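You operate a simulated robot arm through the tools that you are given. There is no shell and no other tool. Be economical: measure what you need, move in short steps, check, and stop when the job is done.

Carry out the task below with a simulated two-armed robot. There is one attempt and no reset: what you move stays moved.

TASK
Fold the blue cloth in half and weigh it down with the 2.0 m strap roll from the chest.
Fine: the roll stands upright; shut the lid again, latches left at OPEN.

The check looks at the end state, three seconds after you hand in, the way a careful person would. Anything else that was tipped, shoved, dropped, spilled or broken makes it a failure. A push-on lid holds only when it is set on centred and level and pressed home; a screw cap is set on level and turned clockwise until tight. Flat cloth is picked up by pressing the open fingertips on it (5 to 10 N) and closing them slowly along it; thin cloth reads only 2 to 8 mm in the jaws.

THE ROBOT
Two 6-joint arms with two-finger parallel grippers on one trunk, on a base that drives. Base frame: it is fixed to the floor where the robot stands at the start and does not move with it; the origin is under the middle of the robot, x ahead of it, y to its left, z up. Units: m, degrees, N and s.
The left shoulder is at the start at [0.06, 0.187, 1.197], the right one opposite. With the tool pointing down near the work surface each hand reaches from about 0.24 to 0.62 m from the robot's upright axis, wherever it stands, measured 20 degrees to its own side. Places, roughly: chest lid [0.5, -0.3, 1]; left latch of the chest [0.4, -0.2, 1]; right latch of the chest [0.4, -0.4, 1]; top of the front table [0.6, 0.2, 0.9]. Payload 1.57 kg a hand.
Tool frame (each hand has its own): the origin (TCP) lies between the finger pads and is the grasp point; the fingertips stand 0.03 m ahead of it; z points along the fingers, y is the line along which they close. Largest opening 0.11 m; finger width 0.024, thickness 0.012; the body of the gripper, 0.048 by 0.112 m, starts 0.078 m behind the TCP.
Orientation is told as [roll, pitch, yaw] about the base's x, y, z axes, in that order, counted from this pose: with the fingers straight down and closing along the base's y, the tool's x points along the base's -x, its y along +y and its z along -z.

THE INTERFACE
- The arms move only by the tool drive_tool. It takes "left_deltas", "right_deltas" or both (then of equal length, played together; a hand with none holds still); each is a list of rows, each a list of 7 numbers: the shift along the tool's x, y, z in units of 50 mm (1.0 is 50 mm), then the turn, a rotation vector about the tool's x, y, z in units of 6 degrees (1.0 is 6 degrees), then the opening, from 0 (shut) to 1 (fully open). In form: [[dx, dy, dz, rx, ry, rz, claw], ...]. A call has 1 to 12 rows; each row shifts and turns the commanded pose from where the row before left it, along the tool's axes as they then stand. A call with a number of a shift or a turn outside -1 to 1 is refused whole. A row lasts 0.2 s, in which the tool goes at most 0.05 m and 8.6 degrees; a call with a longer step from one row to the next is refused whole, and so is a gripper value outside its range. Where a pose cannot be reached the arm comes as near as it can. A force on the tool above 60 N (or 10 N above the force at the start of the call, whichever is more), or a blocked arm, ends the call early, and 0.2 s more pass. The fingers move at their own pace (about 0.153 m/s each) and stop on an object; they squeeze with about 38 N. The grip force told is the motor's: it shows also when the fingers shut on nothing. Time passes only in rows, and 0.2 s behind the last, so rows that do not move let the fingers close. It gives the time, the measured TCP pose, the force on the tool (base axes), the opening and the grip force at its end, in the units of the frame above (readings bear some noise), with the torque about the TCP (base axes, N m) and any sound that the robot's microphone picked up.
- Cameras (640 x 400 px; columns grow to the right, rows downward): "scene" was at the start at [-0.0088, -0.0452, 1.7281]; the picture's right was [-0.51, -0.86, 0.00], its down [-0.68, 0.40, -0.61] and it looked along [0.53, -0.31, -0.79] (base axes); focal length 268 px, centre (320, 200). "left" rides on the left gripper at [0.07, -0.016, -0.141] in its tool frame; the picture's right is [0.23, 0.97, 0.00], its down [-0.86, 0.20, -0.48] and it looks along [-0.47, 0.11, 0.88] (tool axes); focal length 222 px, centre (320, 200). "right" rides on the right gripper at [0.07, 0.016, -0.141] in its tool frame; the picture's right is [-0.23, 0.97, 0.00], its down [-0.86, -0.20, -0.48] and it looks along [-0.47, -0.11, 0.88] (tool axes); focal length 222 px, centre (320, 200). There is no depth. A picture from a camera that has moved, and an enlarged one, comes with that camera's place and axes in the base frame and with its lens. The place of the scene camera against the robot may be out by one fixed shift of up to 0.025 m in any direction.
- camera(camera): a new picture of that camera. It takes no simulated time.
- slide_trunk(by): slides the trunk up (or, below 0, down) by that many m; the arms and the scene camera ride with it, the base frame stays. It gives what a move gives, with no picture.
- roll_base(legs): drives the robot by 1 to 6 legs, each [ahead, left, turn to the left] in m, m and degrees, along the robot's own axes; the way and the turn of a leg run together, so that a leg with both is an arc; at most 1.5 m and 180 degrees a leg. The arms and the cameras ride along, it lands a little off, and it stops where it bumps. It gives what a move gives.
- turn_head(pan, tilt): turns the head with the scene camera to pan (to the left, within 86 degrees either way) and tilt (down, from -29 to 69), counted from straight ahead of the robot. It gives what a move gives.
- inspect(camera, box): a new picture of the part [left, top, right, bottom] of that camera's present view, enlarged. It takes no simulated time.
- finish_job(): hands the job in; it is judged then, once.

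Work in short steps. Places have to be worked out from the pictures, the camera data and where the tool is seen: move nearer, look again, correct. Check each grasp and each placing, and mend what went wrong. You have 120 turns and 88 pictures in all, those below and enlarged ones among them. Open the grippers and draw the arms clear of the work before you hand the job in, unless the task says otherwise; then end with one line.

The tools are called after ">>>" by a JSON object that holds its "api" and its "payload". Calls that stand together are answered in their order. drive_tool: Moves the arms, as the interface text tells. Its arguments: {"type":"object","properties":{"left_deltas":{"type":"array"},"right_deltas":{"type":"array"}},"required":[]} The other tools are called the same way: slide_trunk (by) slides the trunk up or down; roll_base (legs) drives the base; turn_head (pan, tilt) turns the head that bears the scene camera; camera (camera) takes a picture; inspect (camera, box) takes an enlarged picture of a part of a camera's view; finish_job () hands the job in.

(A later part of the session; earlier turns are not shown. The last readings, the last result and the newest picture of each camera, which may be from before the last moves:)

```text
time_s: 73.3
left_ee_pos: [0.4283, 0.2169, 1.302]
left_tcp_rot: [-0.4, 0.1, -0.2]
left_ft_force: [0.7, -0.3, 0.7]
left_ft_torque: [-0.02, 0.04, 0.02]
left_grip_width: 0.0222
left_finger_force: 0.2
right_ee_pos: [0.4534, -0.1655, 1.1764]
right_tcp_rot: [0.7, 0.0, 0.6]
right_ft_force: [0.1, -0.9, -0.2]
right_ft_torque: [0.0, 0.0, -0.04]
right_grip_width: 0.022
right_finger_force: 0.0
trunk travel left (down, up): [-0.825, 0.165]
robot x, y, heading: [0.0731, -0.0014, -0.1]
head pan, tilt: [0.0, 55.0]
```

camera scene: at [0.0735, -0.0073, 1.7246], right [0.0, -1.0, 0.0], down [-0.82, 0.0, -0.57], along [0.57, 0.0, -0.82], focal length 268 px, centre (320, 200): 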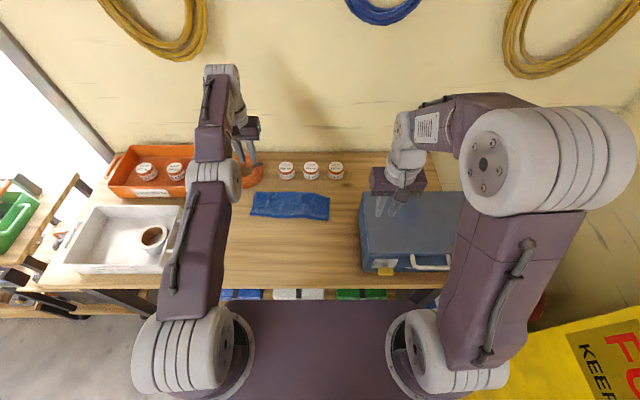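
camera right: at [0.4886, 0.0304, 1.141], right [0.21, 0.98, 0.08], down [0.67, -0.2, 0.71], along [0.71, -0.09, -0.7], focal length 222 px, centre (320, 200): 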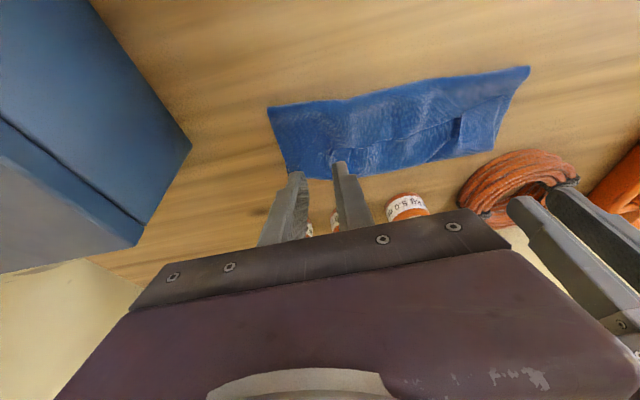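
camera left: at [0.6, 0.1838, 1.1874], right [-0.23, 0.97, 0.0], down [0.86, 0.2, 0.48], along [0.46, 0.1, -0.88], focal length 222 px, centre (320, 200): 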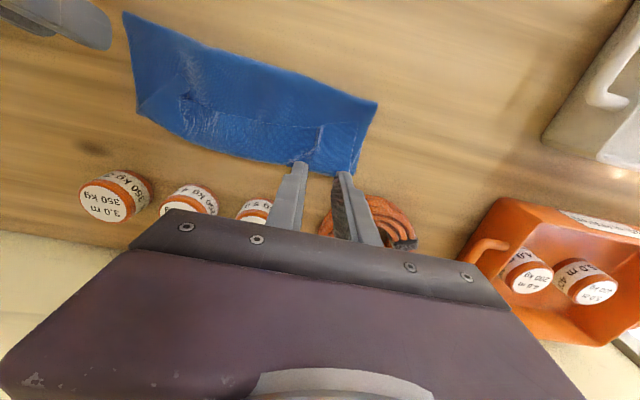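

Left arm is free. Now the lid: the handle bar runs along y at about (0.355, -0.313, 1.01). I move the right hand above it and start yawing 90° so the fingers close along x.

>>> {"api": "drive_tool", "payload": {"right_deltas": [[0.49, -0.74, 0, 0, 0, 0, 0.5], [0.49, -0.74, 0, 0, 0, 0, 0.5], [0.49, -0.74, 0, 0, 0, 0, 0.5], [0.49, -0.74, 0, 0, 0, 0, 0.5], [0, 0, 0, 0, 0, 1, 0.5], [0, 0, 0, 0, 0, 1, 0.5], [0, 0, 0, 0, 0, 1, 0.5], [0, 0, 0, 0, 0, 1, 0.5], [0, 0, 0, 0, 0, 1, 0.5], [0, 0, 0, 0, 0, 1, 0.5], [0, 0, 0, 0, 0, 1, 0.5], [0, 0, 0, 0, 0, 1, 0.5]]}}

>>> {"api": "drive_tool", "payload": {"right_deltas": [[0, 0, 0, 0, 0, 1, 0.5], [0, 0, 0, 0, 0, 1, 0.5], [0, 0, 0, 0, 0, 1, 0.5], [0, 0, 0, 0, 0, 1, 0.5], [0, 0, 0, 0, 0, 1, 0.5], [0, 0, 0, 0, 0, 1, 0.5], [0, 0, 0, 0, 0, 1, 0.5], [0, 0, 0, 0, 0, 0, 0.5]]}}

>>> {"api": "camera", "payload": {"camera": "right"}}

```text
time_s: 75.9
left_ee_pos: [0.4278, 0.2171, 1.3019]
left_tcp_rot: [-0.3, 0.1, 0.0]
left_ft_force: [-0.6, 0.1, -0.7]
left_ft_torque: [-0.04, 0.01, -0.02]
left_grip_width: 0.0218
left_finger_force: 0.1
right_ee_pos: [0.3571, -0.3139, 1.1744]
right_tcp_rot: [0.4, 0.5, -47.5]
right_ft_force: [0.8, -1.2, 0.3]
right_ft_torque: [-0.01, 0.01, 0.02]
right_grip_width: 0.0548
right_finger_force: 0.0
trunk travel left (down, up): [-0.825, 0.165]
robot x, y, heading: [0.0753, 0.0039, 0.1]
head pan, tilt: [0.0, 55.0]
```

```text
time_s: 77.7
left_ee_pos: [0.4287, 0.2176, 1.3019]
left_tcp_rot: [-0.3, 0.2, -0.1]
left_ft_force: [0.2, 0.2, 0.1]
left_ft_torque: [-0.01, 0.02, 0.01]
left_grip_width: 0.022
left_finger_force: 0.2
right_ee_pos: [0.356, -0.313, 1.1736]
right_tcp_rot: [0.0, 0.7, -89.4]
right_ft_force: [0.4, 0.2, -0.4]
right_ft_torque: [-0.04, -0.01, -0.03]
right_grip_width: 0.0551
right_finger_force: 0.0
trunk travel left (down, up): [-0.825, 0.165]
robot x, y, heading: [0.0743, -0.002, -0.3]
head pan, tilt: [0.0, 55.0]
```

```text
39 pictures are left
camera right: at [0.3714, -0.2455, 1.3156], right [0.98, -0.22, 0.0], down [-0.19, -0.86, 0.47], along [-0.1, -0.46, -0.88], focal length 222 px, centre (320, 200)
```

right: 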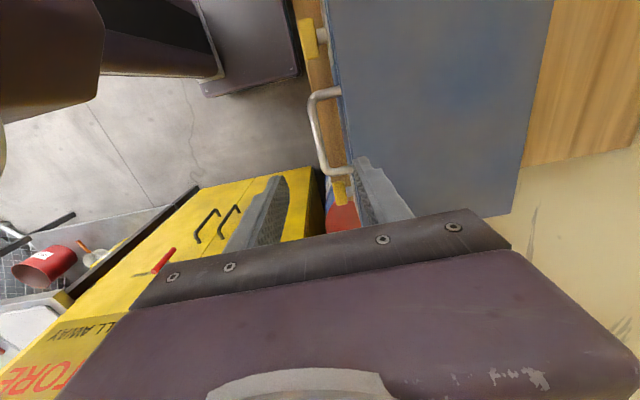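

The view shows the handle bar at x≈0.358, lid front at x≈0.387, back edge ≈0.63. The gap is narrow, so I set the opening to 22 mm and go down to just above the bar.

>>> {"api": "drive_tool", "payload": {"right_deltas": [[0, 0.02, 0, 0, 0, 0, 0.2], [0, 0, 0.8, 0, 0, 0, 0.2], [0, 0, 0.8, 0, 0, 0, 0.2], [0, 0, 0.6, 0, 0, 0, 0.2], [0, 0, 0, 0, 0, 0, 0.2]]}}

>>> {"api": "inspect", "payload": {"camera": "right", "box": [220, 80, 440, 220]}}

```text
time_s: 78.9
left_ee_pos: [0.4274, 0.2176, 1.3027]
left_tcp_rot: [-0.3, 0.0, -0.2]
left_ft_force: [0.4, -0.5, 0.1]
left_ft_torque: [-0.01, -0.01, -0.04]
left_grip_width: 0.022
left_finger_force: 0.2
right_ee_pos: [0.3558, -0.3143, 1.0637]
right_tcp_rot: [0.0, 0.5, -89.4]
right_ft_force: [0.5, 0.1, 0.3]
right_ft_torque: [-0.01, -0.01, -0.02]
right_grip_width: 0.0218
right_finger_force: 0.1
trunk travel left (down, up): [-0.825, 0.165]
robot x, y, heading: [0.0748, -0.002, -0.0]
head pan, tilt: [0.0, 55.0]
```

```text
2.86 times, centred on (330, 150) of right
camera zoom: at [0.3708, -0.2438, 1.2057], right [0.98, -0.22, 0.0], down [-0.19, -0.86, 0.47], along [-0.1, -0.46, -0.88], focal length 635 px, centre (291, 343)
```

zoom: 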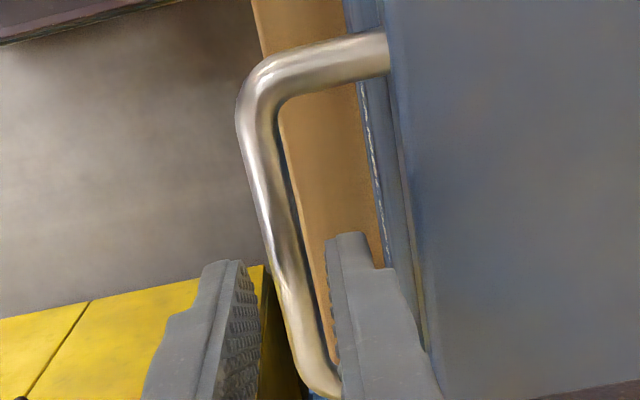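

The bar lies between the fingers. I descend 34 mm and close.

>>> {"api": "drive_tool", "payload": {"right_deltas": [[0, -0.02, 0.34, 0, 0, 0, 0.2], [0, 0, 0.34, 0, 0, 0, 0.2], [0, 0, 0, 0, 0, 0, 0.1], [0, 0, 0, 0, 0, 0, 0.0], [0, 0, 0, 0, 0, 0, 0.0]]}}

>>> {"api": "inspect", "payload": {"camera": "right", "box": [220, 80, 440, 220]}}

```text
time_s: 80.1
left_ee_pos: [0.4273, 0.2168, 1.3017]
left_tcp_rot: [-0.2, 0.2, -0.1]
left_ft_force: [-0.1, -0.1, -0.3]
left_ft_torque: [0.02, 0.01, -0.02]
left_grip_width: 0.0217
left_finger_force: 0.1
right_ee_pos: [0.355, -0.3131, 1.0289]
right_tcp_rot: [0.0, 0.8, -89.5]
right_ft_force: [-3.8, -0.6, -2.8]
right_ft_torque: [-0.37, 0.06, -0.73]
right_grip_width: 0.0117
right_finger_force: 29.4
trunk travel left (down, up): [-0.825, 0.165]
robot x, y, heading: [0.0706, -0.0009, 0.2]
head pan, tilt: [0.0, 55.0]
```

```text
2.86 times, centred on (330, 150) of right
camera zoom: at [0.3702, -0.2445, 1.1713], right [0.98, -0.22, 0.0], down [-0.19, -0.86, 0.47], along [-0.1, -0.46, -0.88], focal length 635 px, centre (291, 343)
```

zoom: 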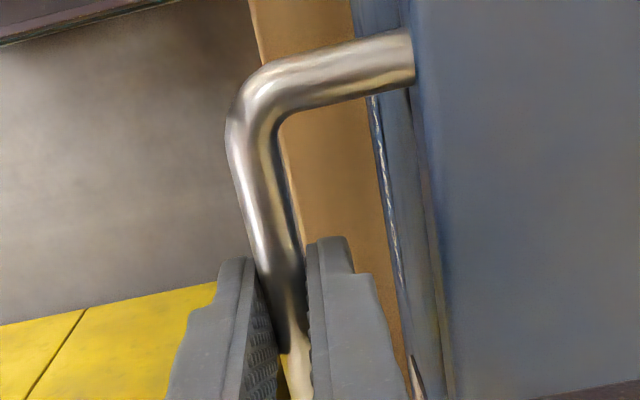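

Handle gripped (12 mm). I lift along the hinge arc (hinge ≈ x 0.625), the first ~20°, watching the force.

>>> {"api": "drive_tool", "payload": {"right_deltas": [[0, 0.02, -0.47, 0, 0, 0, 0], [0, 0.06, -0.465, 0.3, 0, 0, 0], [0, 0.1, -0.46, 0.3, 0, 0, 0], [0, 0.145, -0.45, 0.3, 0, 0, 0], [0, 0, 0, 0, 0, 0, 0]]}}

>>> {"api": "camera", "payload": {"camera": "scene"}}

```text
time_s: 81.3
left_ee_pos: [0.4286, 0.2177, 1.3002]
left_tcp_rot: [-0.3, 0.2, -0.1]
left_ft_force: [0.1, 0.3, 0.0]
left_ft_torque: [0.02, -0.01, 0.0]
left_grip_width: 0.0218
left_finger_force: 0.1
right_ee_pos: [0.3767, -0.3139, 1.1205]
right_tcp_rot: [-5.4, 0.6, -89.4]
right_ft_force: [4.2, 1.6, -4.3]
right_ft_torque: [-0.27, 0.09, -0.68]
right_grip_width: 0.0117
right_finger_force: 29.3
trunk travel left (down, up): [-0.825, 0.165]
robot x, y, heading: [0.075, -0.0018, -0.4]
head pan, tilt: [0.0, 55.0]
```

```text
36 pictures are left
camera scene: at [0.0742, -0.0078, 1.7246], right [0.0, -1.0, 0.0], down [-0.82, 0.0, -0.57], along [0.57, 0.0, -0.82], focal length 268 px, centre (320, 200)
```

scene: 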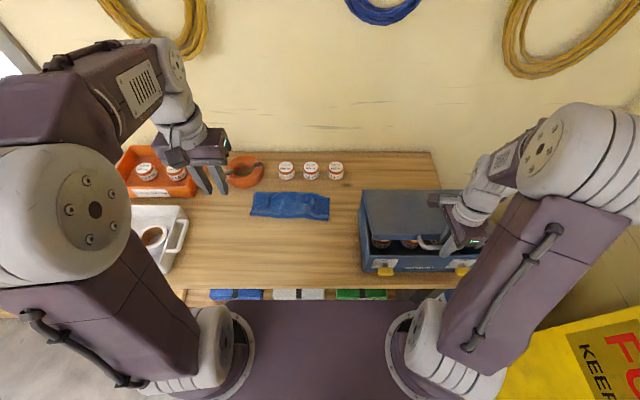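

The lid opens easily. I carry on along the arc to about 70°, letting the tool tilt a little with it.

>>> {"api": "drive_tool", "payload": {"right_deltas": [[0, 0.14, -0.45, 0.3, 0, 0, 0], [0, 0.165, -0.44, 0.3, 0, 0, 0], [0, 0.19, -0.435, 0.3, 0, 0, 0], [0, 0.21, -0.42, 0.3, 0, 0, 0], [0, 0.235, -0.41, 0.3, 0, 0, 0], [0, 0.26, -0.395, 0.3, 0, 0, 0], [0, 0.28, -0.38, 0.3, 0, 0, 0], [0, 0.3, -0.365, 0.3, 0, 0, 0], [0, 0.32, -0.35, 0.3, 0, 0, 0], [0, 0.34, -0.33, 0.3, 0, 0, 0], [0, 0, 0, 0, 0, 0, 0]]}}

>>> {"api": "camera", "payload": {"camera": "scene"}}

```text
time_s: 83.7
left_ee_pos: [0.4295, 0.2106, 1.3027]
left_tcp_rot: [0.0, 0.1, -0.1]
left_ft_force: [-0.3, -0.2, 0.3]
left_ft_torque: [0.0, 0.04, 0.0]
left_grip_width: 0.0218
left_finger_force: 0.1
right_ee_pos: [0.5175, -0.3149, 1.268]
right_tcp_rot: [-23.5, 0.6, -89.5]
right_ft_force: [0.0, -17.6, -2.2]
right_ft_torque: [-1.09, -0.02, -0.28]
right_grip_width: 0.0118
right_finger_force: 28.8
right hand out of reach, approached as far as the arm can: row 10
trunk travel left (down, up): [-0.825, 0.165]
robot x, y, heading: [0.0692, -0.0023, -0.0]
head pan, tilt: [0.0, 55.0]
```

```text
35 pictures are left
camera scene: at [0.0738, -0.0144, 1.7247], right [0.0, -1.0, 0.0], down [-0.82, 0.0, -0.57], along [0.57, 0.0, -0.82], focal length 268 px, centre (320, 200)
```

scene: 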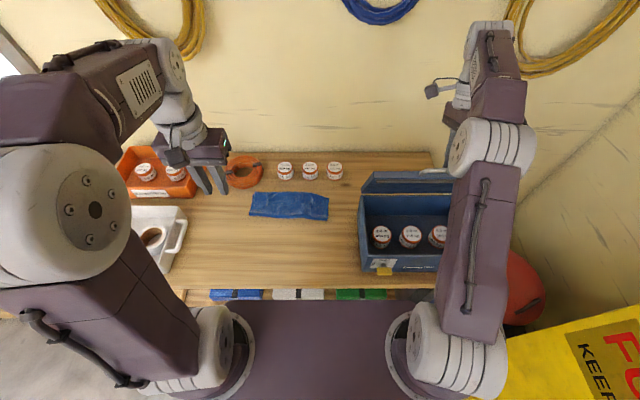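

The lid stands at about 65°, held. I zoom on the rolls to find the 2.0 m one.

>>> {"api": "inspect", "payload": {"camera": "scene", "box": [350, 160, 470, 280]}}

```text
3.33 times, centred on (410, 220) of scene
camera zoom: at [0.0738, -0.0144, 1.7247], right [0.0, -1.0, 0.0], down [-0.82, 0.0, -0.57], along [0.57, 0.0, -0.82], focal length 894 px, centre (20, 133)
```

zoom: 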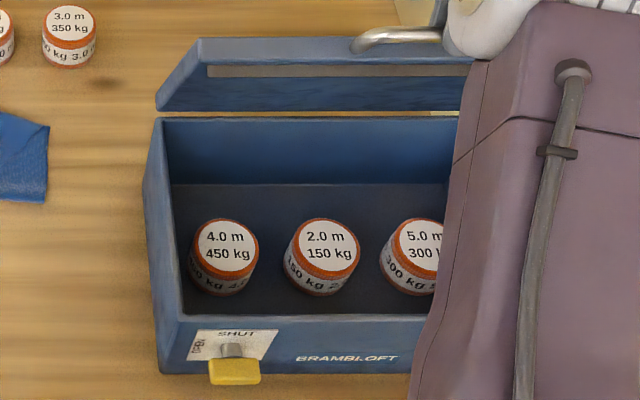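

The 2.0 m roll is the middle one, near (0.51, -0.315). To bring the lid past vertical I first tilt the tool the other way around the bar, so the wrist falls back within reach.

>>> {"api": "drive_tool", "payload": {"right_deltas": [[0, -0.04, 0, -1, 0, 0, 0], [0, -0.04, 0, -1, 0, 0, 0], [0, -0.04, 0, -1, 0, 0, 0], [0, -0.04, 0, -1, 0, 0, 0], [0, -0.04, 0, -1, 0, 0, 0], [0, -0.04, 0, -1, 0, 0, 0], [0, -0.04, 0, -1, 0, 0, 0], [0, 0, 0, 0, 0, 0, 0]]}}

```text
time_s: 85.5
left_ee_pos: [0.4281, 0.2142, 1.3017]
left_tcp_rot: [-0.1, 0.2, 0.0]
left_ft_force: [-0.4, -1.2, -0.2]
left_ft_torque: [0.02, -0.02, 0.05]
left_grip_width: 0.0221
left_finger_force: 0.0
right_ee_pos: [0.5025, -0.3113, 1.2708]
right_tcp_rot: [18.6, 0.9, -89.4]
right_ft_force: [-1.3, -8.4, -5.6]
right_ft_torque: [0.45, 0.08, -0.2]
right_grip_width: 0.0119
right_finger_force: 28.8
trunk travel left (down, up): [-0.825, 0.165]
robot x, y, heading: [0.0706, 0.001, 0.0]
head pan, tilt: [0.0, 55.0]
```

Good, low force. I push on along the arc from 65° to about 95°.

>>> {"api": "drive_tool", "payload": {"right_deltas": [[0, 0.47, -0.03, 0, 0, 0, 0], [0, 0.47, 0.01, 0, 0, 0, 0], [0, 0.47, 0.05, 0, 0, 0, 0], [0, 0.464, 0.09, 0, 0, 0, 0], [0, 0.452, 0.13, 0, 0, 0, 0], [0, 0.44, 0.17, 0, 0, 0, 0], [0, 0, 0, 0, 0, 0, 0]]}}

>>> {"api": "camera", "payload": {"camera": "scene"}}

```text
time_s: 87.1
left_ee_pos: [0.4295, 0.2138, 1.3014]
left_tcp_rot: [-0.1, 0.0, -0.1]
left_ft_force: [-0.4, -0.7, 0.4]
left_ft_torque: [0.02, 0.0, -0.01]
left_grip_width: 0.022
left_finger_force: 0.0
right_ee_pos: [0.6414, -0.3112, 1.2943]
right_tcp_rot: [18.6, 0.7, -89.3]
right_ft_force: [0.0, -6.9, -6.9]
right_ft_torque: [-0.34, 0.0, -0.51]
right_grip_width: 0.0119
right_finger_force: 29.1
trunk travel left (down, up): [-0.825, 0.165]
robot x, y, heading: [0.0737, -0.0044, 0.2]
head pan, tilt: [0.0, 55.0]
```

```text
33 pictures are left
camera scene: at [0.0742, -0.0116, 1.7245], right [0.0, -1.0, 0.0], down [-0.82, 0.0, -0.57], along [0.57, 0.0, -0.82], focal length 268 px, centre (320, 200)
```

scene: 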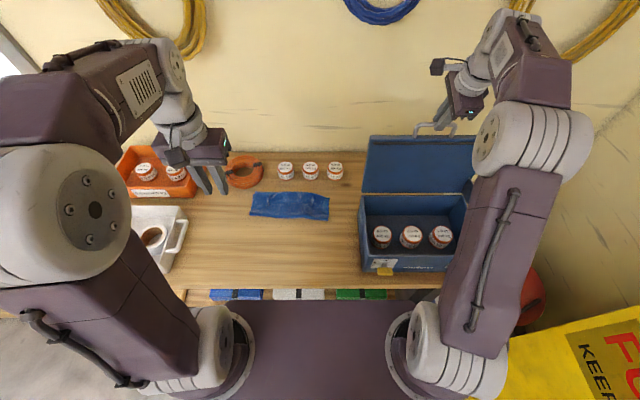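

The lid is at about vertical. I push on a little to look for its stop.

>>> {"api": "drive_tool", "payload": {"right_deltas": [[0, 0.424, 0.21, 0, 0, 0, 0], [0, 0.4, 0.25, 0, 0, 0, 0], [0, 0, 0, 0, 0, 0, 0]]}}

```text
time_s: 87.9
left_ee_pos: [0.4189, 0.2151, 1.3039]
left_tcp_rot: [-0.2, -0.3, -0.1]
left_ft_force: [-0.6, 0.0, 0.1]
left_ft_torque: [-0.06, 0.02, 0.02]
left_grip_width: 0.0219
left_finger_force: 0.1
right_ee_pos: [0.6771, -0.311, 1.2875]
right_tcp_rot: [18.2, 0.9, -89.5]
right_ft_force: [-30.8, -6.5, -19.1]
right_ft_torque: [0.16, 0.87, -0.22]
right_grip_width: 0.0115
right_finger_force: 28.6
trunk travel left (down, up): [-0.825, 0.165]
robot x, y, heading: [0.0743, -0.0014, 0.0]
head pan, tilt: [0.0, 55.0]
```

A stop shows at about 102° (31 N). I open slowly and withdraw upward; the lid should rest past vertical.

>>> {"api": "drive_tool", "payload": {"right_deltas": [[0, -0.06, 0, 0, 0, 0, 0], [0, 0, 0, 0, 0, 0, 0.1], [0, 0, 0, 0, 0, 0, 0.2], [0, 0, -0.3, 0, 0, 0, 0.2], [0, 0, -0.6, 0, 0, 0, 0.2], [0, 0, -0.8, 0, 0, 0, 0.2], [0, 0, 0, 0, 0, 0, 0.2]]}}

>>> {"api": "camera", "payload": {"camera": "scene"}}

```text
time_s: 89.5
left_ee_pos: [0.428, 0.2162, 1.3014]
left_tcp_rot: [-0.2, 0.2, -0.1]
left_ft_force: [-0.5, -0.3, 0.7]
left_ft_torque: [0.0, 0.01, 0.01]
left_grip_width: 0.0219
left_finger_force: 0.1
right_ee_pos: [0.6453, -0.3062, 1.3616]
right_tcp_rot: [18.7, 0.6, -89.4]
right_ft_force: [-0.3, 0.5, 0.2]
right_ft_torque: [0.01, 0.02, 0.04]
right_grip_width: 0.0219
right_finger_force: 0.1
right hand out of reach, approached as far as the arm can: row 6
trunk travel left (down, up): [-0.825, 0.165]
robot x, y, heading: [0.0712, -0.0026, 0.2]
head pan, tilt: [0.0, 55.0]
```

```text
32 pictures are left
camera scene: at [0.0733, -0.0078, 1.7246], right [0.0, -1.0, 0.0], down [-0.82, 0.0, -0.57], along [0.57, 0.0, -0.82], focal length 268 px, centre (320, 200)
```

scene: 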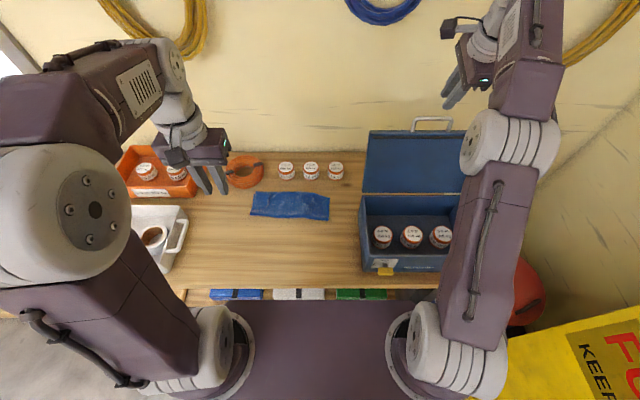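

The lid rests open. I bring the right hand back over the chest, upright, above the middle roll.

>>> {"api": "drive_tool", "payload": {"right_deltas": [[0, -0.6, -0.2, 0, 0, 0, 0.7], [0, -0.6, -0.2, 0, 0, 0, 0.7], [0, -0.6, -0.2, 1, 0, 0, 0.7], [0, -0.6, -0.1, 1, 0, 0, 0.7], [0, -0.3, 0, 1, 0, 0, 0.7], [0, 0, 0, 0.1, 0, 0, 0.7], [0, 0, 0, 0, 0, 0, 0.7]]}}

>>> {"api": "camera", "payload": {"camera": "right"}}

```text
time_s: 91.1
left_ee_pos: [0.4263, 0.2176, 1.3026]
left_tcp_rot: [-0.3, 0.2, -0.1]
left_ft_force: [0.3, 0.3, -0.2]
left_ft_torque: [-0.02, 0.02, 0.0]
left_grip_width: 0.022
left_finger_force: 0.0
right_ee_pos: [0.5048, -0.3073, 1.3564]
right_tcp_rot: [-0.1, 0.7, -89.4]
right_ft_force: [-0.1, -0.7, -0.2]
right_ft_torque: [-0.01, -0.01, -0.01]
right_grip_width: 0.0772
right_finger_force: 0.0
trunk travel left (down, up): [-0.825, 0.165]
robot x, y, heading: [0.07, -0.0006, -0.2]
head pan, tilt: [0.0, 55.0]
```

```text
31 pictures are left
camera right: at [0.5189, -0.2388, 1.4988], right [0.98, -0.22, 0.0], down [-0.19, -0.86, 0.47], along [-0.1, -0.46, -0.88], focal length 222 px, centre (320, 200)
```

right: 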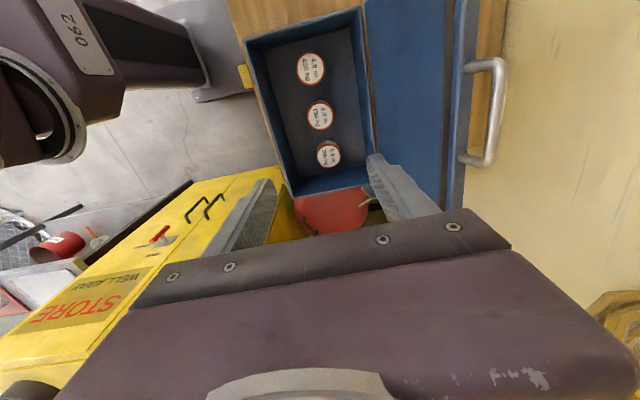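

The middle roll lies almost exactly beneath at (0.505, -0.308). I descend to z≈1.02 and check.

>>> {"api": "drive_tool", "payload": {"right_deltas": [[0, 0, 0.9, 0, 0, 0, 0.75], [0, 0, 0.9, 0, 0, 0, 0.75], [0, 0, 0.9, 0, 0, 0, 0.75], [0, 0, 0.9, 0, 0, 0, 0.75], [0, 0, 0.9, 0, 0, 0, 0.75], [0, 0, 0.9, 0, 0, 0, 0.75], [0, 0, 0.9, 0, 0, 0, 0.75], [0, 0, 0, 0, 0, 0, 0.75]]}}

>>> {"api": "camera", "payload": {"camera": "right"}}

```text
time_s: 92.9
left_ee_pos: [0.4271, 0.2171, 1.3006]
left_tcp_rot: [-0.4, 0.1, -0.1]
left_ft_force: [-1.2, 0.3, -0.7]
left_ft_torque: [0.0, 0.0, 0.02]
left_grip_width: 0.0222
left_finger_force: 0.2
right_ee_pos: [0.5048, -0.3027, 1.041]
right_tcp_rot: [0.0, 0.7, -89.3]
right_ft_force: [-0.8, -0.1, -0.5]
right_ft_torque: [0.01, -0.04, -0.01]
right_grip_width: 0.0825
right_finger_force: 0.0
trunk travel left (down, up): [-0.825, 0.165]
robot x, y, heading: [0.0722, 0.0016, 0.0]
head pan, tilt: [0.0, 55.0]
```

```text
30 pictures are left
camera right: at [0.5183, -0.2335, 1.1831], right [0.98, -0.22, 0.0], down [-0.19, -0.86, 0.47], along [-0.1, -0.46, -0.88], focal length 222 px, centre (320, 200)
```

right: 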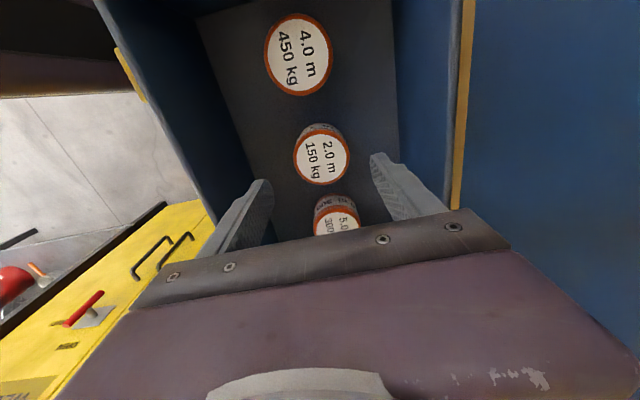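

The roll is at (0.504, -0.310). I shift 7 mm and descend around it slowly.

>>> {"api": "drive_tool", "payload": {"right_deltas": [[-0.15, 0, 0.5, 0, 0, 0, 0.8], [0, 0, 0.6, 0, 0, 0, 0.8], [0, 0, 0.6, 0, 0, 0, 0.8], [0, 0, 0.4, 0, 0, 0, 0.8], [0, 0, 0, 0, 0, 0, 0.8]]}}

>>> {"api": "camera", "payload": {"camera": "right"}}

```text
time_s: 94.1
left_ee_pos: [0.4272, 0.2172, 1.3026]
left_tcp_rot: [-0.3, 0.1, -0.1]
left_ft_force: [0.1, 0.5, 0.1]
left_ft_torque: [0.04, -0.01, 0.0]
left_grip_width: 0.0221
left_finger_force: 0.0
right_ee_pos: [0.5053, -0.3088, 0.9353]
right_tcp_rot: [0.1, 0.8, -89.4]
right_ft_force: [0.4, -0.8, 0.5]
right_ft_torque: [0.0, 0.0, 0.01]
right_grip_width: 0.088
right_finger_force: 0.2
trunk travel left (down, up): [-0.825, 0.165]
robot x, y, heading: [0.0733, -0.0012, -0.1]
head pan, tilt: [0.0, 55.0]
```

```text
29 pictures are left
camera right: at [0.5204, -0.24, 1.077], right [0.98, -0.22, 0.0], down [-0.19, -0.86, 0.47], along [-0.1, -0.46, -0.88], focal length 222 px, centre (320, 200)
```

right: 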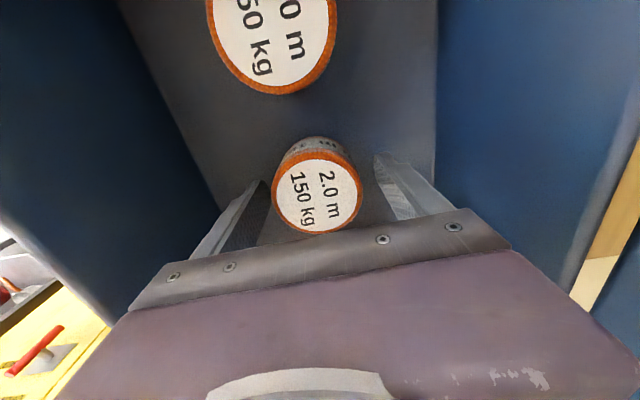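

The roll is between the fingers. I go 8 mm lower and close.

>>> {"api": "drive_tool", "payload": {"right_deltas": [[-0.06, 0, 0.08, 0, 0, 0, 0.8], [0, 0, 0.08, 0, 0, 0, 0.8], [0, 0, 0, 0, 0, 0, 0.65], [0, 0, 0, 0, 0, 0, 0.55], [0, 0, 0, 0, 0, 0, 0.5], [0, 0, 0, 0, 0, 0, 0.5]]}}

```text
time_s: 95.5
left_ee_pos: [0.4286, 0.2176, 1.3014]
left_tcp_rot: [-0.3, 0.0, -0.1]
left_ft_force: [-0.4, -0.7, -0.4]
left_ft_torque: [0.02, -0.01, 0.0]
left_grip_width: 0.022
left_finger_force: 0.0
right_ee_pos: [0.5056, -0.3134, 0.9275]
right_tcp_rot: [-0.1, 0.6, -89.4]
right_ft_force: [0.9, 0.9, 0.2]
right_ft_torque: [0.04, 0.0, -0.01]
right_grip_width: 0.0641
right_finger_force: 37.9
trunk travel left (down, up): [-0.825, 0.165]
robot x, y, heading: [0.072, -0.0002, 0.0]
head pan, tilt: [0.0, 55.0]
```

Gripped at 64 mm, 38 N. I lift straight up.

>>> {"api": "drive_tool", "payload": {"right_deltas": [[0, 0, -0.4, 0, 0, 0, 0.5], [0, 0, -0.7, 0, 0, 0, 0.5], [0, 0, -0.7, 0, 0, 0, 0.5], [0, 0, -0.7, 0, 0, 0, 0.5], [0, 0, -0.7, 0, 0, 0, 0.5], [0, 0, -0.7, 0, 0, 0, 0.5], [0, 0, -0.4, 0, 0, 0, 0.5], [0, 0, 0, 0, 0, 0, 0.5]]}}

>>> {"api": "camera", "payload": {"camera": "scene"}}

```text
time_s: 97.3
left_ee_pos: [0.4282, 0.2173, 1.3003]
left_tcp_rot: [-0.2, 0.0, -0.1]
left_ft_force: [0.0, 0.3, -0.7]
left_ft_torque: [-0.04, -0.01, -0.02]
left_grip_width: 0.0218
left_finger_force: 0.0
right_ee_pos: [0.5059, -0.3156, 1.1402]
right_tcp_rot: [0.0, 0.6, -89.4]
right_ft_force: [-0.9, 0.3, -2.7]
right_ft_torque: [0.02, 0.01, 0.01]
right_grip_width: 0.0642
right_finger_force: 37.8
trunk travel left (down, up): [-0.825, 0.165]
robot x, y, heading: [0.0712, 0.0001, 0.0]
head pan, tilt: [0.0, 55.0]
```

```text
28 pictures are left
camera scene: at [0.0734, -0.0082, 1.7245], right [0.0, -1.0, 0.0], down [-0.82, 0.0, -0.57], along [0.57, 0.0, -0.82], focal length 268 px, centre (320, 200)
```

scene: 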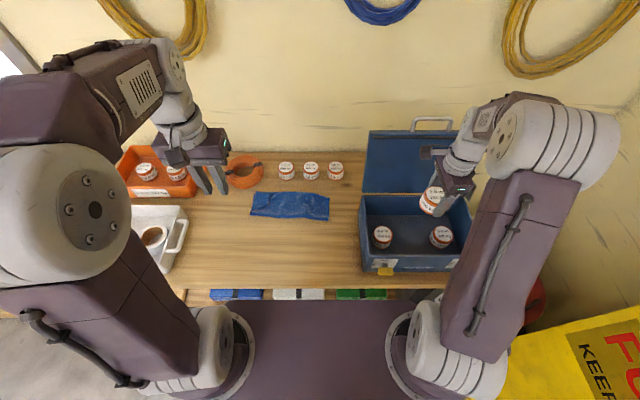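

The roll is lifted level. I check the folded cloth's place closely before setting down.

>>> {"api": "inspect", "payload": {"camera": "scene", "box": [235, 150, 345, 240]}}

>>> {"api": "camera", "payload": {"camera": "left"}}

```text
4.44 times, centred on (290, 195) of scene
camera zoom: at [0.0734, -0.0082, 1.7245], right [0.0, -1.0, 0.0], down [-0.82, 0.0, -0.57], along [0.57, 0.0, -0.82], focal length 1192 px, centre (453, 222)
```

zoom: 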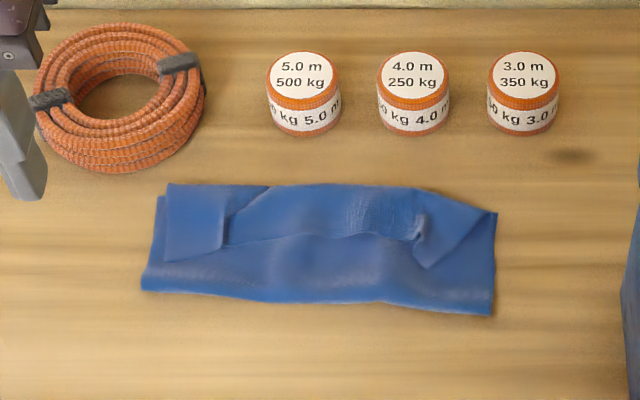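

```text
26 pictures are left
camera left: at [0.3584, 0.201, 1.444], right [-0.23, 0.97, 0.0], down [0.86, 0.2, 0.48], along [0.46, 0.1, -0.88], focal length 222 px, centre (320, 200)
```

left: 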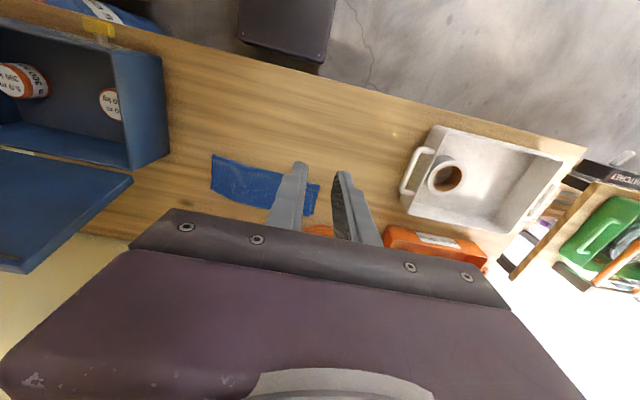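

The folded depth looks only ~0.11 m instead of ~0.145 m, so I look closer at its shape with the left camera.

>>> {"api": "inspect", "payload": {"camera": "left", "box": [195, 140, 345, 230]}}

```text
4.27 times, centred on (270, 185) of left
camera zoom: at [0.3584, 0.201, 1.444], right [-0.23, 0.97, 0.0], down [0.86, 0.2, 0.48], along [0.46, 0.1, -0.88], focal length 948 px, centre (533, 264)
```

zoom: 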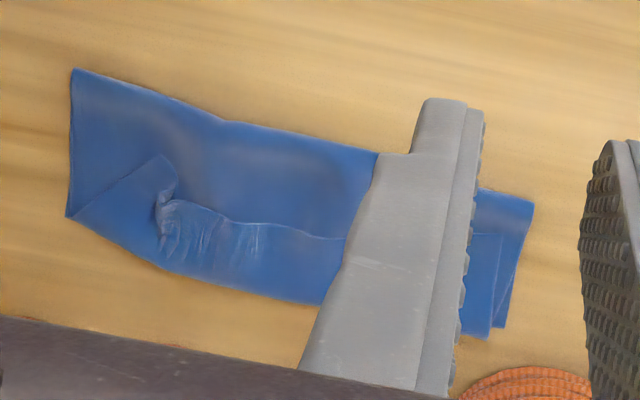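

The view shows the free edge got folded back as a flap: the pinch along the edge held the cloth facing the wrong way, so it's not a clean half. I'll redo it with fingers closing across the edge. First I put the roll back where it stood in the chest.

>>> {"api": "drive_tool", "payload": {"right_deltas": [[0.03, 0, 0.7, 0, 0, 0, 0.5], [0, 0, 0.7, 0, 0, 0, 0.5], [0, 0, 0.7, 0, 0, 0, 0.5], [0, 0, 0.7, 0, 0, 0, 0.5], [0, 0, 0.7, 0, 0, 0, 0.5], [0, 0, 0.4, 0, 0, 0, 0.5], [0, 0, 0.2, 0, 0, 0, 0.5], [0, 0, 0.1, 0, 0, 0, 0.5], [0, 0, 0, 0, 0, 0, 0.5]]}}

```text
time_s: 99.3
left_ee_pos: [0.4267, 0.2181, 1.3011]
left_tcp_rot: [-0.3, 0.1, -0.1]
left_ft_force: [-0.3, 0.0, 0.4]
left_ft_torque: [0.03, 0.0, -0.01]
left_grip_width: 0.0218
left_finger_force: 0.2
right_ee_pos: [0.5052, -0.3122, 0.9327]
right_tcp_rot: [0.0, 0.7, -89.4]
right_ft_force: [0.1, -0.3, -2.5]
right_ft_torque: [0.0, -0.01, -0.01]
right_grip_width: 0.0642
right_finger_force: 38.6
trunk travel left (down, up): [-0.825, 0.165]
robot x, y, heading: [0.0741, 0.0011, -0.0]
head pan, tilt: [0.0, 55.0]
```

5 mm more down, release and lift out; meanwhile the left hand yaws 90° the mirrored way.

>>> {"api": "drive_tool", "payload": {"right_deltas": [[0, 0, 0.05, 0, 0, 0, 0.5], [0, 0, 0.04, 0, 0, 0, 0.5], [0, 0, 0, 0, 0, 0, 0.65], [0, 0, 0, 0, 0, 0, 0.8], [0, 0, 0, 0, 0, 0, 0.8], [0, 0, -0.5, 0, 0, 0, 0.8], [0, 0, -0.8, 0, 0, 0, 0.8], [0, 0, -0.8, 0, 0, 0, 0.8], [0, 0, -0.8, 0, 0, 0, 0.8], [0, 0, -0.8, 0, 0, 0, 0.8], [0, 0, -0.8, 0, 0, 0, 0.5], [0, 0, 0, 0, 0, 0, 0.3]], "left_deltas": [[0, 0, 0, 0, 0, -1, 0.3], [0, 0, 0, 0, 0, -1, 0.3], [0, 0, 0, 0, 0, -1, 0.3], [0, 0, 0, 0, 0, -1, 0.3], [0, 0, 0, 0, 0, -1, 0.3], [0, 0, 0, 0, 0, -1, 0.3], [0, 0, 0, 0, 0, -1, 0.3], [0, 0, 0, 0, 0, -1, 0.3], [0, 0, 0, 0, 0, -1, 0.3], [0, 0, 0, 0, 0, -1, 0.3], [0, 0, 0, 0, 0, -1, 0.3], [0, 0, 0, 0, 0, -1, 0.3]]}}

>>> {"api": "roll_base", "payload": {"legs": [[0.015, 0.1, 0]]}}

>>> {"api": "drive_tool", "payload": {"left_deltas": [[0, 0, 0, 0, 0, -1, 0.3], [0, 0, 0, 0, 0, -1, 0.3], [0, 0, 0, 0, 0, -1, 0.3], [0, 0, 0, 0, 0, 0, 0.3]]}}

>>> {"api": "camera", "payload": {"camera": "scene"}}

```text
time_s: 101.9
left_ee_pos: [0.427, 0.218, 1.301]
left_tcp_rot: [0.1, 0.2, 71.9]
left_ft_force: [0.0, -0.1, 0.9]
left_ft_torque: [0.0, 0.03, 0.02]
left_grip_width: 0.033
left_finger_force: 0.2
right_ee_pos: [0.5061, -0.3156, 1.1545]
right_tcp_rot: [0.0, 0.6, -89.5]
right_ft_force: [-0.3, 0.1, -0.6]
right_ft_torque: [-0.02, 0.01, -0.01]
right_grip_width: 0.0331
right_finger_force: 0.2
trunk travel left (down, up): [-0.825, 0.165]
robot x, y, heading: [0.0731, 0.0012, 0.2]
head pan, tilt: [0.0, 55.0]
```

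```text
time_s: 103.1
left_ee_pos: [0.4417, 0.3122, 1.302]
left_tcp_rot: [-0.1, 0.1, 71.9]
left_ft_force: [0.2, -1.1, 0.8]
left_ft_torque: [0.02, 0.01, -0.05]
left_grip_width: 0.033
left_finger_force: 0.1
right_ee_pos: [0.5202, -0.2182, 1.155]
right_tcp_rot: [0.0, 0.9, -89.5]
right_ft_force: [0.6, -0.1, 0.2]
right_ft_torque: [0.03, 0.03, -0.01]
right_grip_width: 0.0328
right_finger_force: 0.0
trunk travel left (down, up): [-0.825, 0.165]
robot x, y, heading: [0.0872, 0.1005, -0.3]
head pan, tilt: [0.0, 55.0]
```

```text
time_s: 104.1
left_ee_pos: [0.4407, 0.3164, 1.3012]
left_tcp_rot: [0.0, 0.3, 90.0]
left_ft_force: [-0.3, -0.6, -0.5]
left_ft_torque: [0.0, -0.03, -0.01]
left_grip_width: 0.0331
left_finger_force: 0.0
right_ee_pos: [0.522, -0.2165, 1.1535]
right_tcp_rot: [0.0, 0.8, -89.3]
right_ft_force: [-0.1, 0.2, 0.4]
right_ft_torque: [-0.01, -0.01, -0.01]
right_grip_width: 0.0328
right_finger_force: 0.1
trunk travel left (down, up): [-0.825, 0.165]
robot x, y, heading: [0.0868, 0.0956, -0.1]
head pan, tilt: [0.0, 55.0]
```

```text
24 pictures are left
camera scene: at [0.0877, 0.0895, 1.7246], right [0.0, -1.0, 0.0], down [-0.82, 0.0, -0.57], along [0.57, 0.0, -0.82], focal length 268 px, centre (320, 200)
```

scene: 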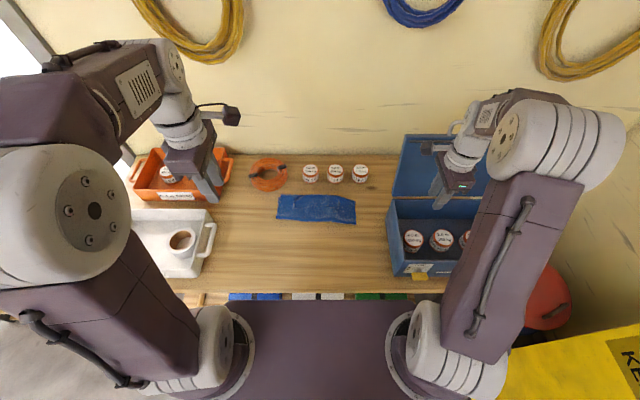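

The base is shifted left for better reach. I'll first drag the whole folded pack ~0.1 m toward the robot by its near folded edge. I bring both hands above that edge (left (0.613, 0.195), right (0.598, 0.03)).

>>> {"api": "drive_tool", "payload": {"left_deltas": [[0.4, -0.57, 0.5, 0, 0, 0, 0.36], [0.4, -0.57, 0.5, 0, 0, 0, 0.36], [0.4, -0.57, 0.5, 0, 0, 0, 0.36], [0.4, -0.57, 0.5, 0, 0, 0, 0.36], [0.4, -0.57, 0.5, 0, 0, 0, 0.36], [0.43, -0.59, 0.5, 0, 0, 0, 0.36], [0, 0, 0.67, 0, 0, 0, 0.36], [0, 0, 0.67, 0, 0, 0, 0.36], [0, 0, 0.67, 0, 0, 0, 0.36], [0, 0, 0.67, 0, 0, 0, 0.36], [0, 0, 0.67, 0, 0, 0, 0.36], [0, 0, 0.6, 0, 0, 0, 0.36]], "right_deltas": [[0.7, 0.217, 0, 0, 0, 0, 0.36], [0.7, 0.217, 0, 0, 0, 0, 0.36], [0.7, 0.217, 0, 0, 0, 0, 0.36], [0.7, 0.217, 0, 0, 0, 0, 0.36], [0.7, 0.217, 0, 0, 0, 0, 0.36], [0.7, 0.217, 0, 0, 0, 0, 0.36], [0.7, 0.217, 0, 0, 0, 0, 0.36], [0, 0, 0.81, 0, 0, 0, 0.36], [0, 0, 0.81, 0, 0, 0, 0.36], [0, 0, 0.81, 0, 0, 0, 0.36], [0, 0, 0.81, 0, 0, 0, 0.36], [0, 0, 0.75, 0, 0, 0, 0.36]]}}

>>> {"api": "camera", "payload": {"camera": "right"}}

```text
time_s: 106.4
left_ee_pos: [0.6124, 0.1959, 1.0016]
left_tcp_rot: [0.4, 0.1, 90.6]
left_ft_force: [2.7, 3.6, -2.0]
left_ft_torque: [-0.31, 0.39, 0.24]
left_grip_width: 0.0393
left_finger_force: 0.1
right_ee_pos: [0.5977, 0.0348, 1.023]
right_tcp_rot: [0.3, 0.8, -88.9]
right_ft_force: [-1.7, -2.7, 2.0]
right_ft_torque: [0.62, -0.35, 0.11]
right_grip_width: 0.0396
right_finger_force: 0.0
trunk travel left (down, up): [-0.825, 0.165]
robot x, y, heading: [0.0885, 0.0983, 0.1]
head pan, tilt: [0.0, 55.0]
stopped in row 11 (left hand): the force on the tool passed its limit at 73 N (the readings are from after the stop); the commanded pose is now the measured one
```

```text
23 pictures are left
camera right: at [0.6105, 0.1037, 1.1659], right [0.98, -0.21, 0.0], down [-0.19, -0.86, 0.47], along [-0.1, -0.46, -0.89], focal length 222 px, centre (320, 200)
```

right: 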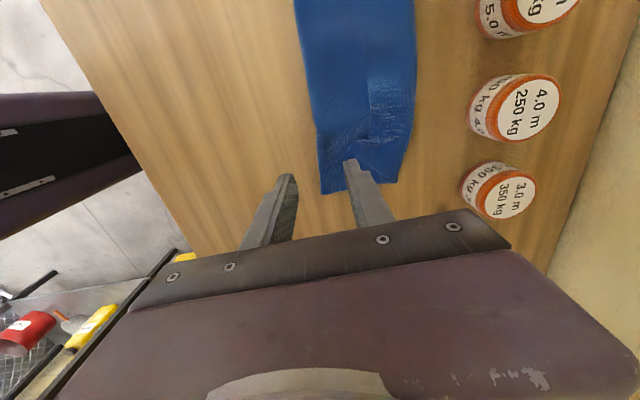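

The two hand cameras, both facing inward, touched each other; hands must be farther apart. I spread them (left y 0.225, right y -0.005) and go down to z≈0.945.

>>> {"api": "drive_tool", "payload": {"left_deltas": [[-0.6, 0, 0, 0, 0, 0, 0.36], [0, 0, 0.4, 0, 0, 0, 0.36], [0, 0, 0.4, 0, 0, 0, 0.36], [0, 0, 0.35, 0, 0, 0, 0.36], [0, 0, 0, 0, 0, 0, 0.36]], "right_deltas": [[-0.8, -0.06, 0, 0, 0, 0, 0.36], [0, 0, 0.5, 0, 0, 0, 0.36], [0, 0, 0.5, 0, 0, 0, 0.36], [0, 0, 0.5, 0, 0, 0, 0.36], [0, 0, 0, 0, 0, 0, 0.36]]}}

```text
time_s: 107.6
left_ee_pos: [0.6117, 0.2264, 0.9452]
left_tcp_rot: [0.5, 0.1, 90.5]
left_ft_force: [0.4, 0.0, -0.5]
left_ft_torque: [0.0, 0.0, -0.02]
left_grip_width: 0.0396
left_finger_force: 0.0
right_ee_pos: [0.5937, -0.0064, 0.9467]
right_tcp_rot: [0.4, 0.7, -89.1]
right_ft_force: [-1.0, 0.0, 0.2]
right_ft_torque: [0.03, 0.01, 0.05]
right_grip_width: 0.0397
right_finger_force: 0.1
trunk travel left (down, up): [-0.825, 0.165]
robot x, y, heading: [0.0869, 0.0959, 0.2]
head pan, tilt: [0.0, 55.0]
```

Down to contact height.

>>> {"api": "drive_tool", "payload": {"left_deltas": [[0, 0, 0.3, 0, 0, 0, 0.36], [0, 0, 0.3, 0, 0, 0, 0.36], [0, 0, 0.05, 0, 0, 0, 0.36], [0, 0, 0, 0, 0, 0, 0.36]], "right_deltas": [[0, 0, 0.3, 0, 0, 0, 0.36], [0, 0, 0.3, 0, 0, 0, 0.36], [0, 0, 0.08, 0, 0, 0, 0.36], [0, 0, 0, 0, 0, 0, 0.36]]}}

```text
time_s: 108.6
left_ee_pos: [0.6124, 0.2265, 0.9134]
left_tcp_rot: [0.4, 0.1, 90.6]
left_ft_force: [-0.4, 1.5, 4.5]
left_ft_torque: [0.04, -0.15, 0.0]
left_grip_width: 0.0392
left_finger_force: 0.1
right_ee_pos: [0.5939, -0.0044, 0.914]
right_tcp_rot: [0.4, 0.8, -89.0]
right_ft_force: [-0.1, 0.1, 0.1]
right_ft_torque: [0.01, -0.01, 0.03]
right_grip_width: 0.0394
right_finger_force: 0.1
trunk travel left (down, up): [-0.825, 0.165]
robot x, y, heading: [0.0896, 0.094, 0.1]
head pan, tilt: [0.0, 55.0]
```

Left touches with 4.5 N, right is just free. I lower a bit more and close slowly.

>>> {"api": "drive_tool", "payload": {"left_deltas": [[0, 0, 0.01, 0, 0, 0, 0.36], [0, 0, 0, 0, 0, 0, 0.3], [0, 0, 0, 0, 0, 0, 0.25], [0, 0, 0, 0, 0, 0, 0.2], [0, 0, 0, 0, 0, 0, 0.15], [0, 0, 0, 0, 0, 0, 0.1], [0, 0, 0, 0, 0, 0, 0.05], [0, 0, 0, 0, 0, 0, 0.0], [0, 0, 0, 0, 0, 0, 0.0]], "right_deltas": [[0, 0, 0.045, 0, 0, 0, 0.36], [0, 0, 0, 0, 0, 0, 0.3], [0, 0, 0, 0, 0, 0, 0.25], [0, 0, 0, 0, 0, 0, 0.2], [0, 0, 0, 0, 0, 0, 0.15], [0, 0, 0, 0, 0, 0, 0.1], [0, 0, 0, 0, 0, 0, 0.05], [0, 0, 0, 0, 0, 0, 0.0], [0, 0, 0, 0, 0, 0, 0.0]]}}

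>>> {"api": "camera", "payload": {"camera": "right"}}

```text
time_s: 110.6
left_ee_pos: [0.6126, 0.2243, 0.9117]
left_tcp_rot: [0.4, 0.1, 90.5]
left_ft_force: [0.9, -0.1, 6.2]
left_ft_torque: [0.02, -0.11, 0.01]
left_grip_width: 0.0023
left_finger_force: 24.2
right_ee_pos: [0.5947, -0.0046, 0.9131]
right_tcp_rot: [0.3, 0.8, -89.0]
right_ft_force: [1.0, -0.1, 1.3]
right_ft_torque: [-0.01, 0.0, -0.02]
right_grip_width: 0.0065
right_finger_force: 26.1
trunk travel left (down, up): [-0.825, 0.165]
robot x, y, heading: [0.0885, 0.0978, 0.2]
head pan, tilt: [0.0, 55.0]
```

```text
22 pictures are left
camera right: at [0.6075, 0.0636, 1.0543], right [0.98, -0.21, 0.0], down [-0.19, -0.87, 0.47], along [-0.1, -0.46, -0.89], focal length 222 px, centre (320, 200)
```

right: 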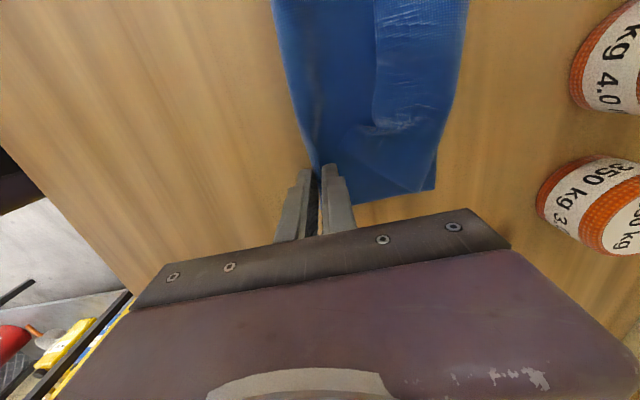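

Both have a hold of the folded edge. I lift 4 mm and drag the pack 0.11 m toward the robot.

>>> {"api": "drive_tool", "payload": {"left_deltas": [[0, 0, -0.09, 0, 0, 0, 0], [0, 0.3, 0, 0, 0, 0, 0], [0, 0.3, 0, 0, 0, 0, 0], [0, 0.32, 0, 0, 0, 0, 0], [0, 0.32, 0, 0, 0, 0, 0], [0, 0.32, 0, 0, 0, 0, 0], [0, 0.32, 0, 0, 0, 0, 0], [0, 0.32, 0, 0, 0, 0, 0], [0, 0, 0, 0, 0, 0, 0]], "right_deltas": [[0, 0, -0.08, 0, 0, 0, 0], [0, -0.3, 0, 0, 0, 0, 0], [0, -0.3, 0, 0, 0, 0, 0], [0, -0.32, 0, 0, 0, 0, 0], [0, -0.32, 0, 0, 0, 0, 0], [0, -0.32, 0, 0, 0, 0, 0], [0, -0.32, 0, 0, 0, 0, 0], [0, -0.32, 0, 0, 0, 0, 0], [0, 0, 0, 0, 0, 0, 0]]}}

>>> {"api": "inspect", "payload": {"camera": "scene", "box": [250, 150, 400, 260]}}

```text
time_s: 112.6
left_ee_pos: [0.5017, 0.2255, 0.9178]
left_tcp_rot: [0.5, 0.1, 90.6]
left_ft_force: [0.5, 1.2, -0.2]
left_ft_torque: [0.0, 0.02, 0.04]
left_grip_width: 0.0023
left_finger_force: 23.7
right_ee_pos: [0.4841, -0.0052, 0.9163]
right_tcp_rot: [0.4, 0.8, -88.9]
right_ft_force: [0.4, 0.4, -0.5]
right_ft_torque: [0.05, 0.02, -0.04]
right_grip_width: 0.0064
right_finger_force: 26.9
trunk travel left (down, up): [-0.825, 0.165]
robot x, y, heading: [0.0862, 0.0958, 0.1]
head pan, tilt: [0.0, 55.0]
```

```text
3.64 times, centred on (325, 205) of scene
camera zoom: at [0.0885, 0.09, 1.7246], right [0.0, -1.0, 0.0], down [-0.82, 0.0, -0.57], along [0.57, 0.0, -0.82], focal length 975 px, centre (302, 182)
```

zoom: 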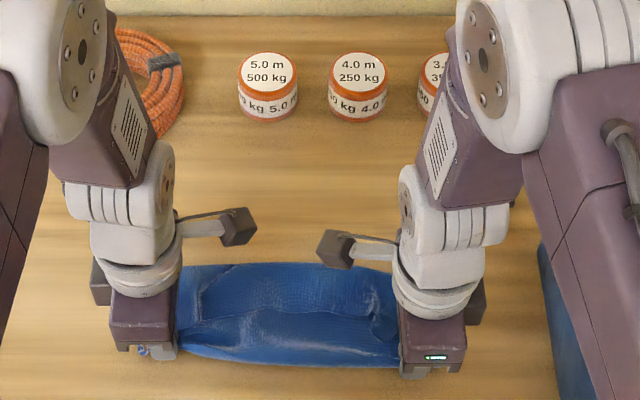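

The pack moved cleanly. I release and lift both hands 7 cm, then look at where the free edge lies.

>>> {"api": "drive_tool", "payload": {"left_deltas": [[0, 0, 0.04, 0, 0, 0, 0.1], [0, 0, 0, 0, 0, 0, 0.25], [0, 0, -0.5, 0, 0, 0, 0.25], [0, -0.3, -0.6, 0, 0, 0, 0.25], [0, -0.3, -0.6, 0, 0, 0, 0.25], [0, 0, 0, 0, 0, 0, 0.25]], "right_deltas": [[0, 0, 0.04, 0, 0, 0, 0.1], [0, 0, 0, 0, 0, 0, 0.25], [0, 0, -0.5, 0, 0, 0, 0.25], [0.3, 0.3, -0.6, 0, 0, 0, 0.25], [0.3, 0.5, -0.6, 0, 0, 0, 0.25], [0, 0, 0, 0, 0, 0, 0.25]]}}

>>> {"api": "camera", "payload": {"camera": "right"}}

>>> {"api": "camera", "payload": {"camera": "left"}}

```text
time_s: 114.0
left_ee_pos: [0.5324, 0.2251, 1.0006]
left_tcp_rot: [0.4, 0.1, 90.5]
left_ft_force: [-0.6, 0.2, 0.8]
left_ft_torque: [-0.02, 0.0, -0.01]
left_grip_width: 0.0274
left_finger_force: 0.0
right_ee_pos: [0.5239, 0.0226, 0.9994]
right_tcp_rot: [0.4, 0.8, -89.0]
right_ft_force: [0.6, 0.4, 0.8]
right_ft_torque: [0.0, -0.01, 0.01]
right_grip_width: 0.0277
right_finger_force: 0.1
trunk travel left (down, up): [-0.825, 0.165]
robot x, y, heading: [0.0908, 0.0978, 0.0]
head pan, tilt: [0.0, 55.0]
```

```text
20 pictures are left
camera right: at [0.5367, 0.0906, 1.1413], right [0.98, -0.21, 0.0], down [-0.19, -0.87, 0.47], along [-0.1, -0.46, -0.89], focal length 222 px, centre (320, 200)
```

right: 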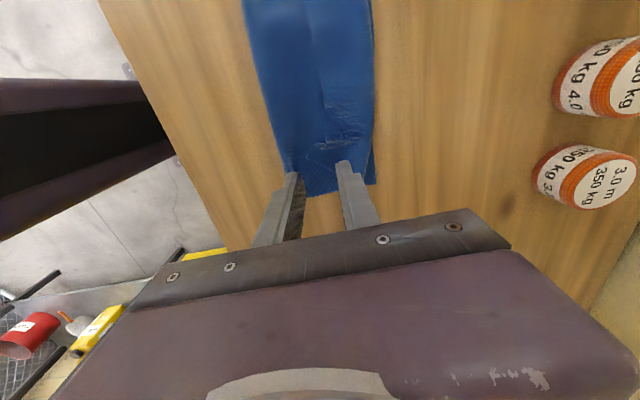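

```text
19 pictures are left
camera left: at [0.5493, 0.1567, 1.1427], right [-0.97, -0.24, 0.01], down [-0.2, 0.85, 0.48], along [-0.12, 0.46, -0.88], focal length 222 px, centre (320, 200)
```

left: 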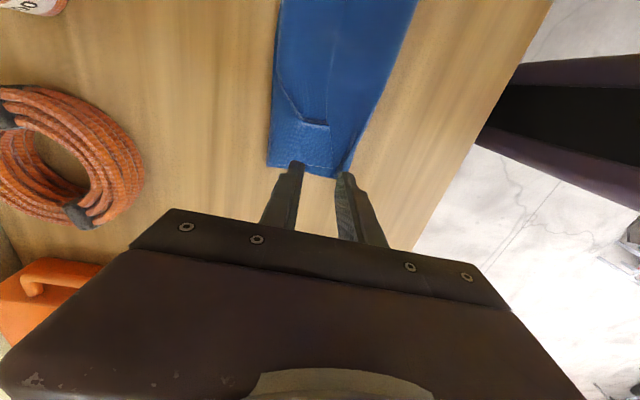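

The free edge lies at x≈0.521 (left) and ≈0.55 (right, y 0.03), with the flap reaching to x≈0.59. I move the fingers over the flap (left x 0.538, right x 0.567) and down to contact.

>>> {"api": "drive_tool", "payload": {"left_deltas": [[0, -0.12, 0, 0, 0, 0, 0.22], [0, 0, 0.6, 0, 0, 0, 0.22], [0, 0, 0.6, 0, 0, 0, 0.22], [0, 0, 0.4, 0, 0, 0, 0.22], [0, 0, 0.12, 0, 0, 0, 0.22], [0, 0, 0, 0, 0, 0, 0.22]], "right_deltas": [[0.14, 0.86, 0, 0, 0, 0, 0.22], [0, 0, 0.6, 0, 0, 0, 0.22], [0, 0, 0.6, 0, 0, 0, 0.22], [0, 0, 0.4, 0, 0, 0, 0.22], [0, 0, 0.1, 0, 0, 0, 0.22], [0, 0, 0, 0, 0, 0, 0.22]]}}

```text
time_s: 115.4
left_ee_pos: [0.538, 0.2238, 0.913]
left_tcp_rot: [0.5, 0.1, 90.6]
left_ft_force: [0.9, -0.2, 1.4]
left_ft_torque: [0.02, -0.02, -0.02]
left_grip_width: 0.0241
left_finger_force: 0.0
right_ee_pos: [0.5671, 0.0336, 0.9147]
right_tcp_rot: [0.4, 0.8, -89.0]
right_ft_force: [0.2, 0.8, 0.7]
right_ft_torque: [-0.01, 0.01, -0.02]
right_grip_width: 0.0244
right_finger_force: 0.0
trunk travel left (down, up): [-0.825, 0.165]
robot x, y, heading: [0.0903, 0.1013, 0.1]
head pan, tilt: [0.0, 55.0]
```

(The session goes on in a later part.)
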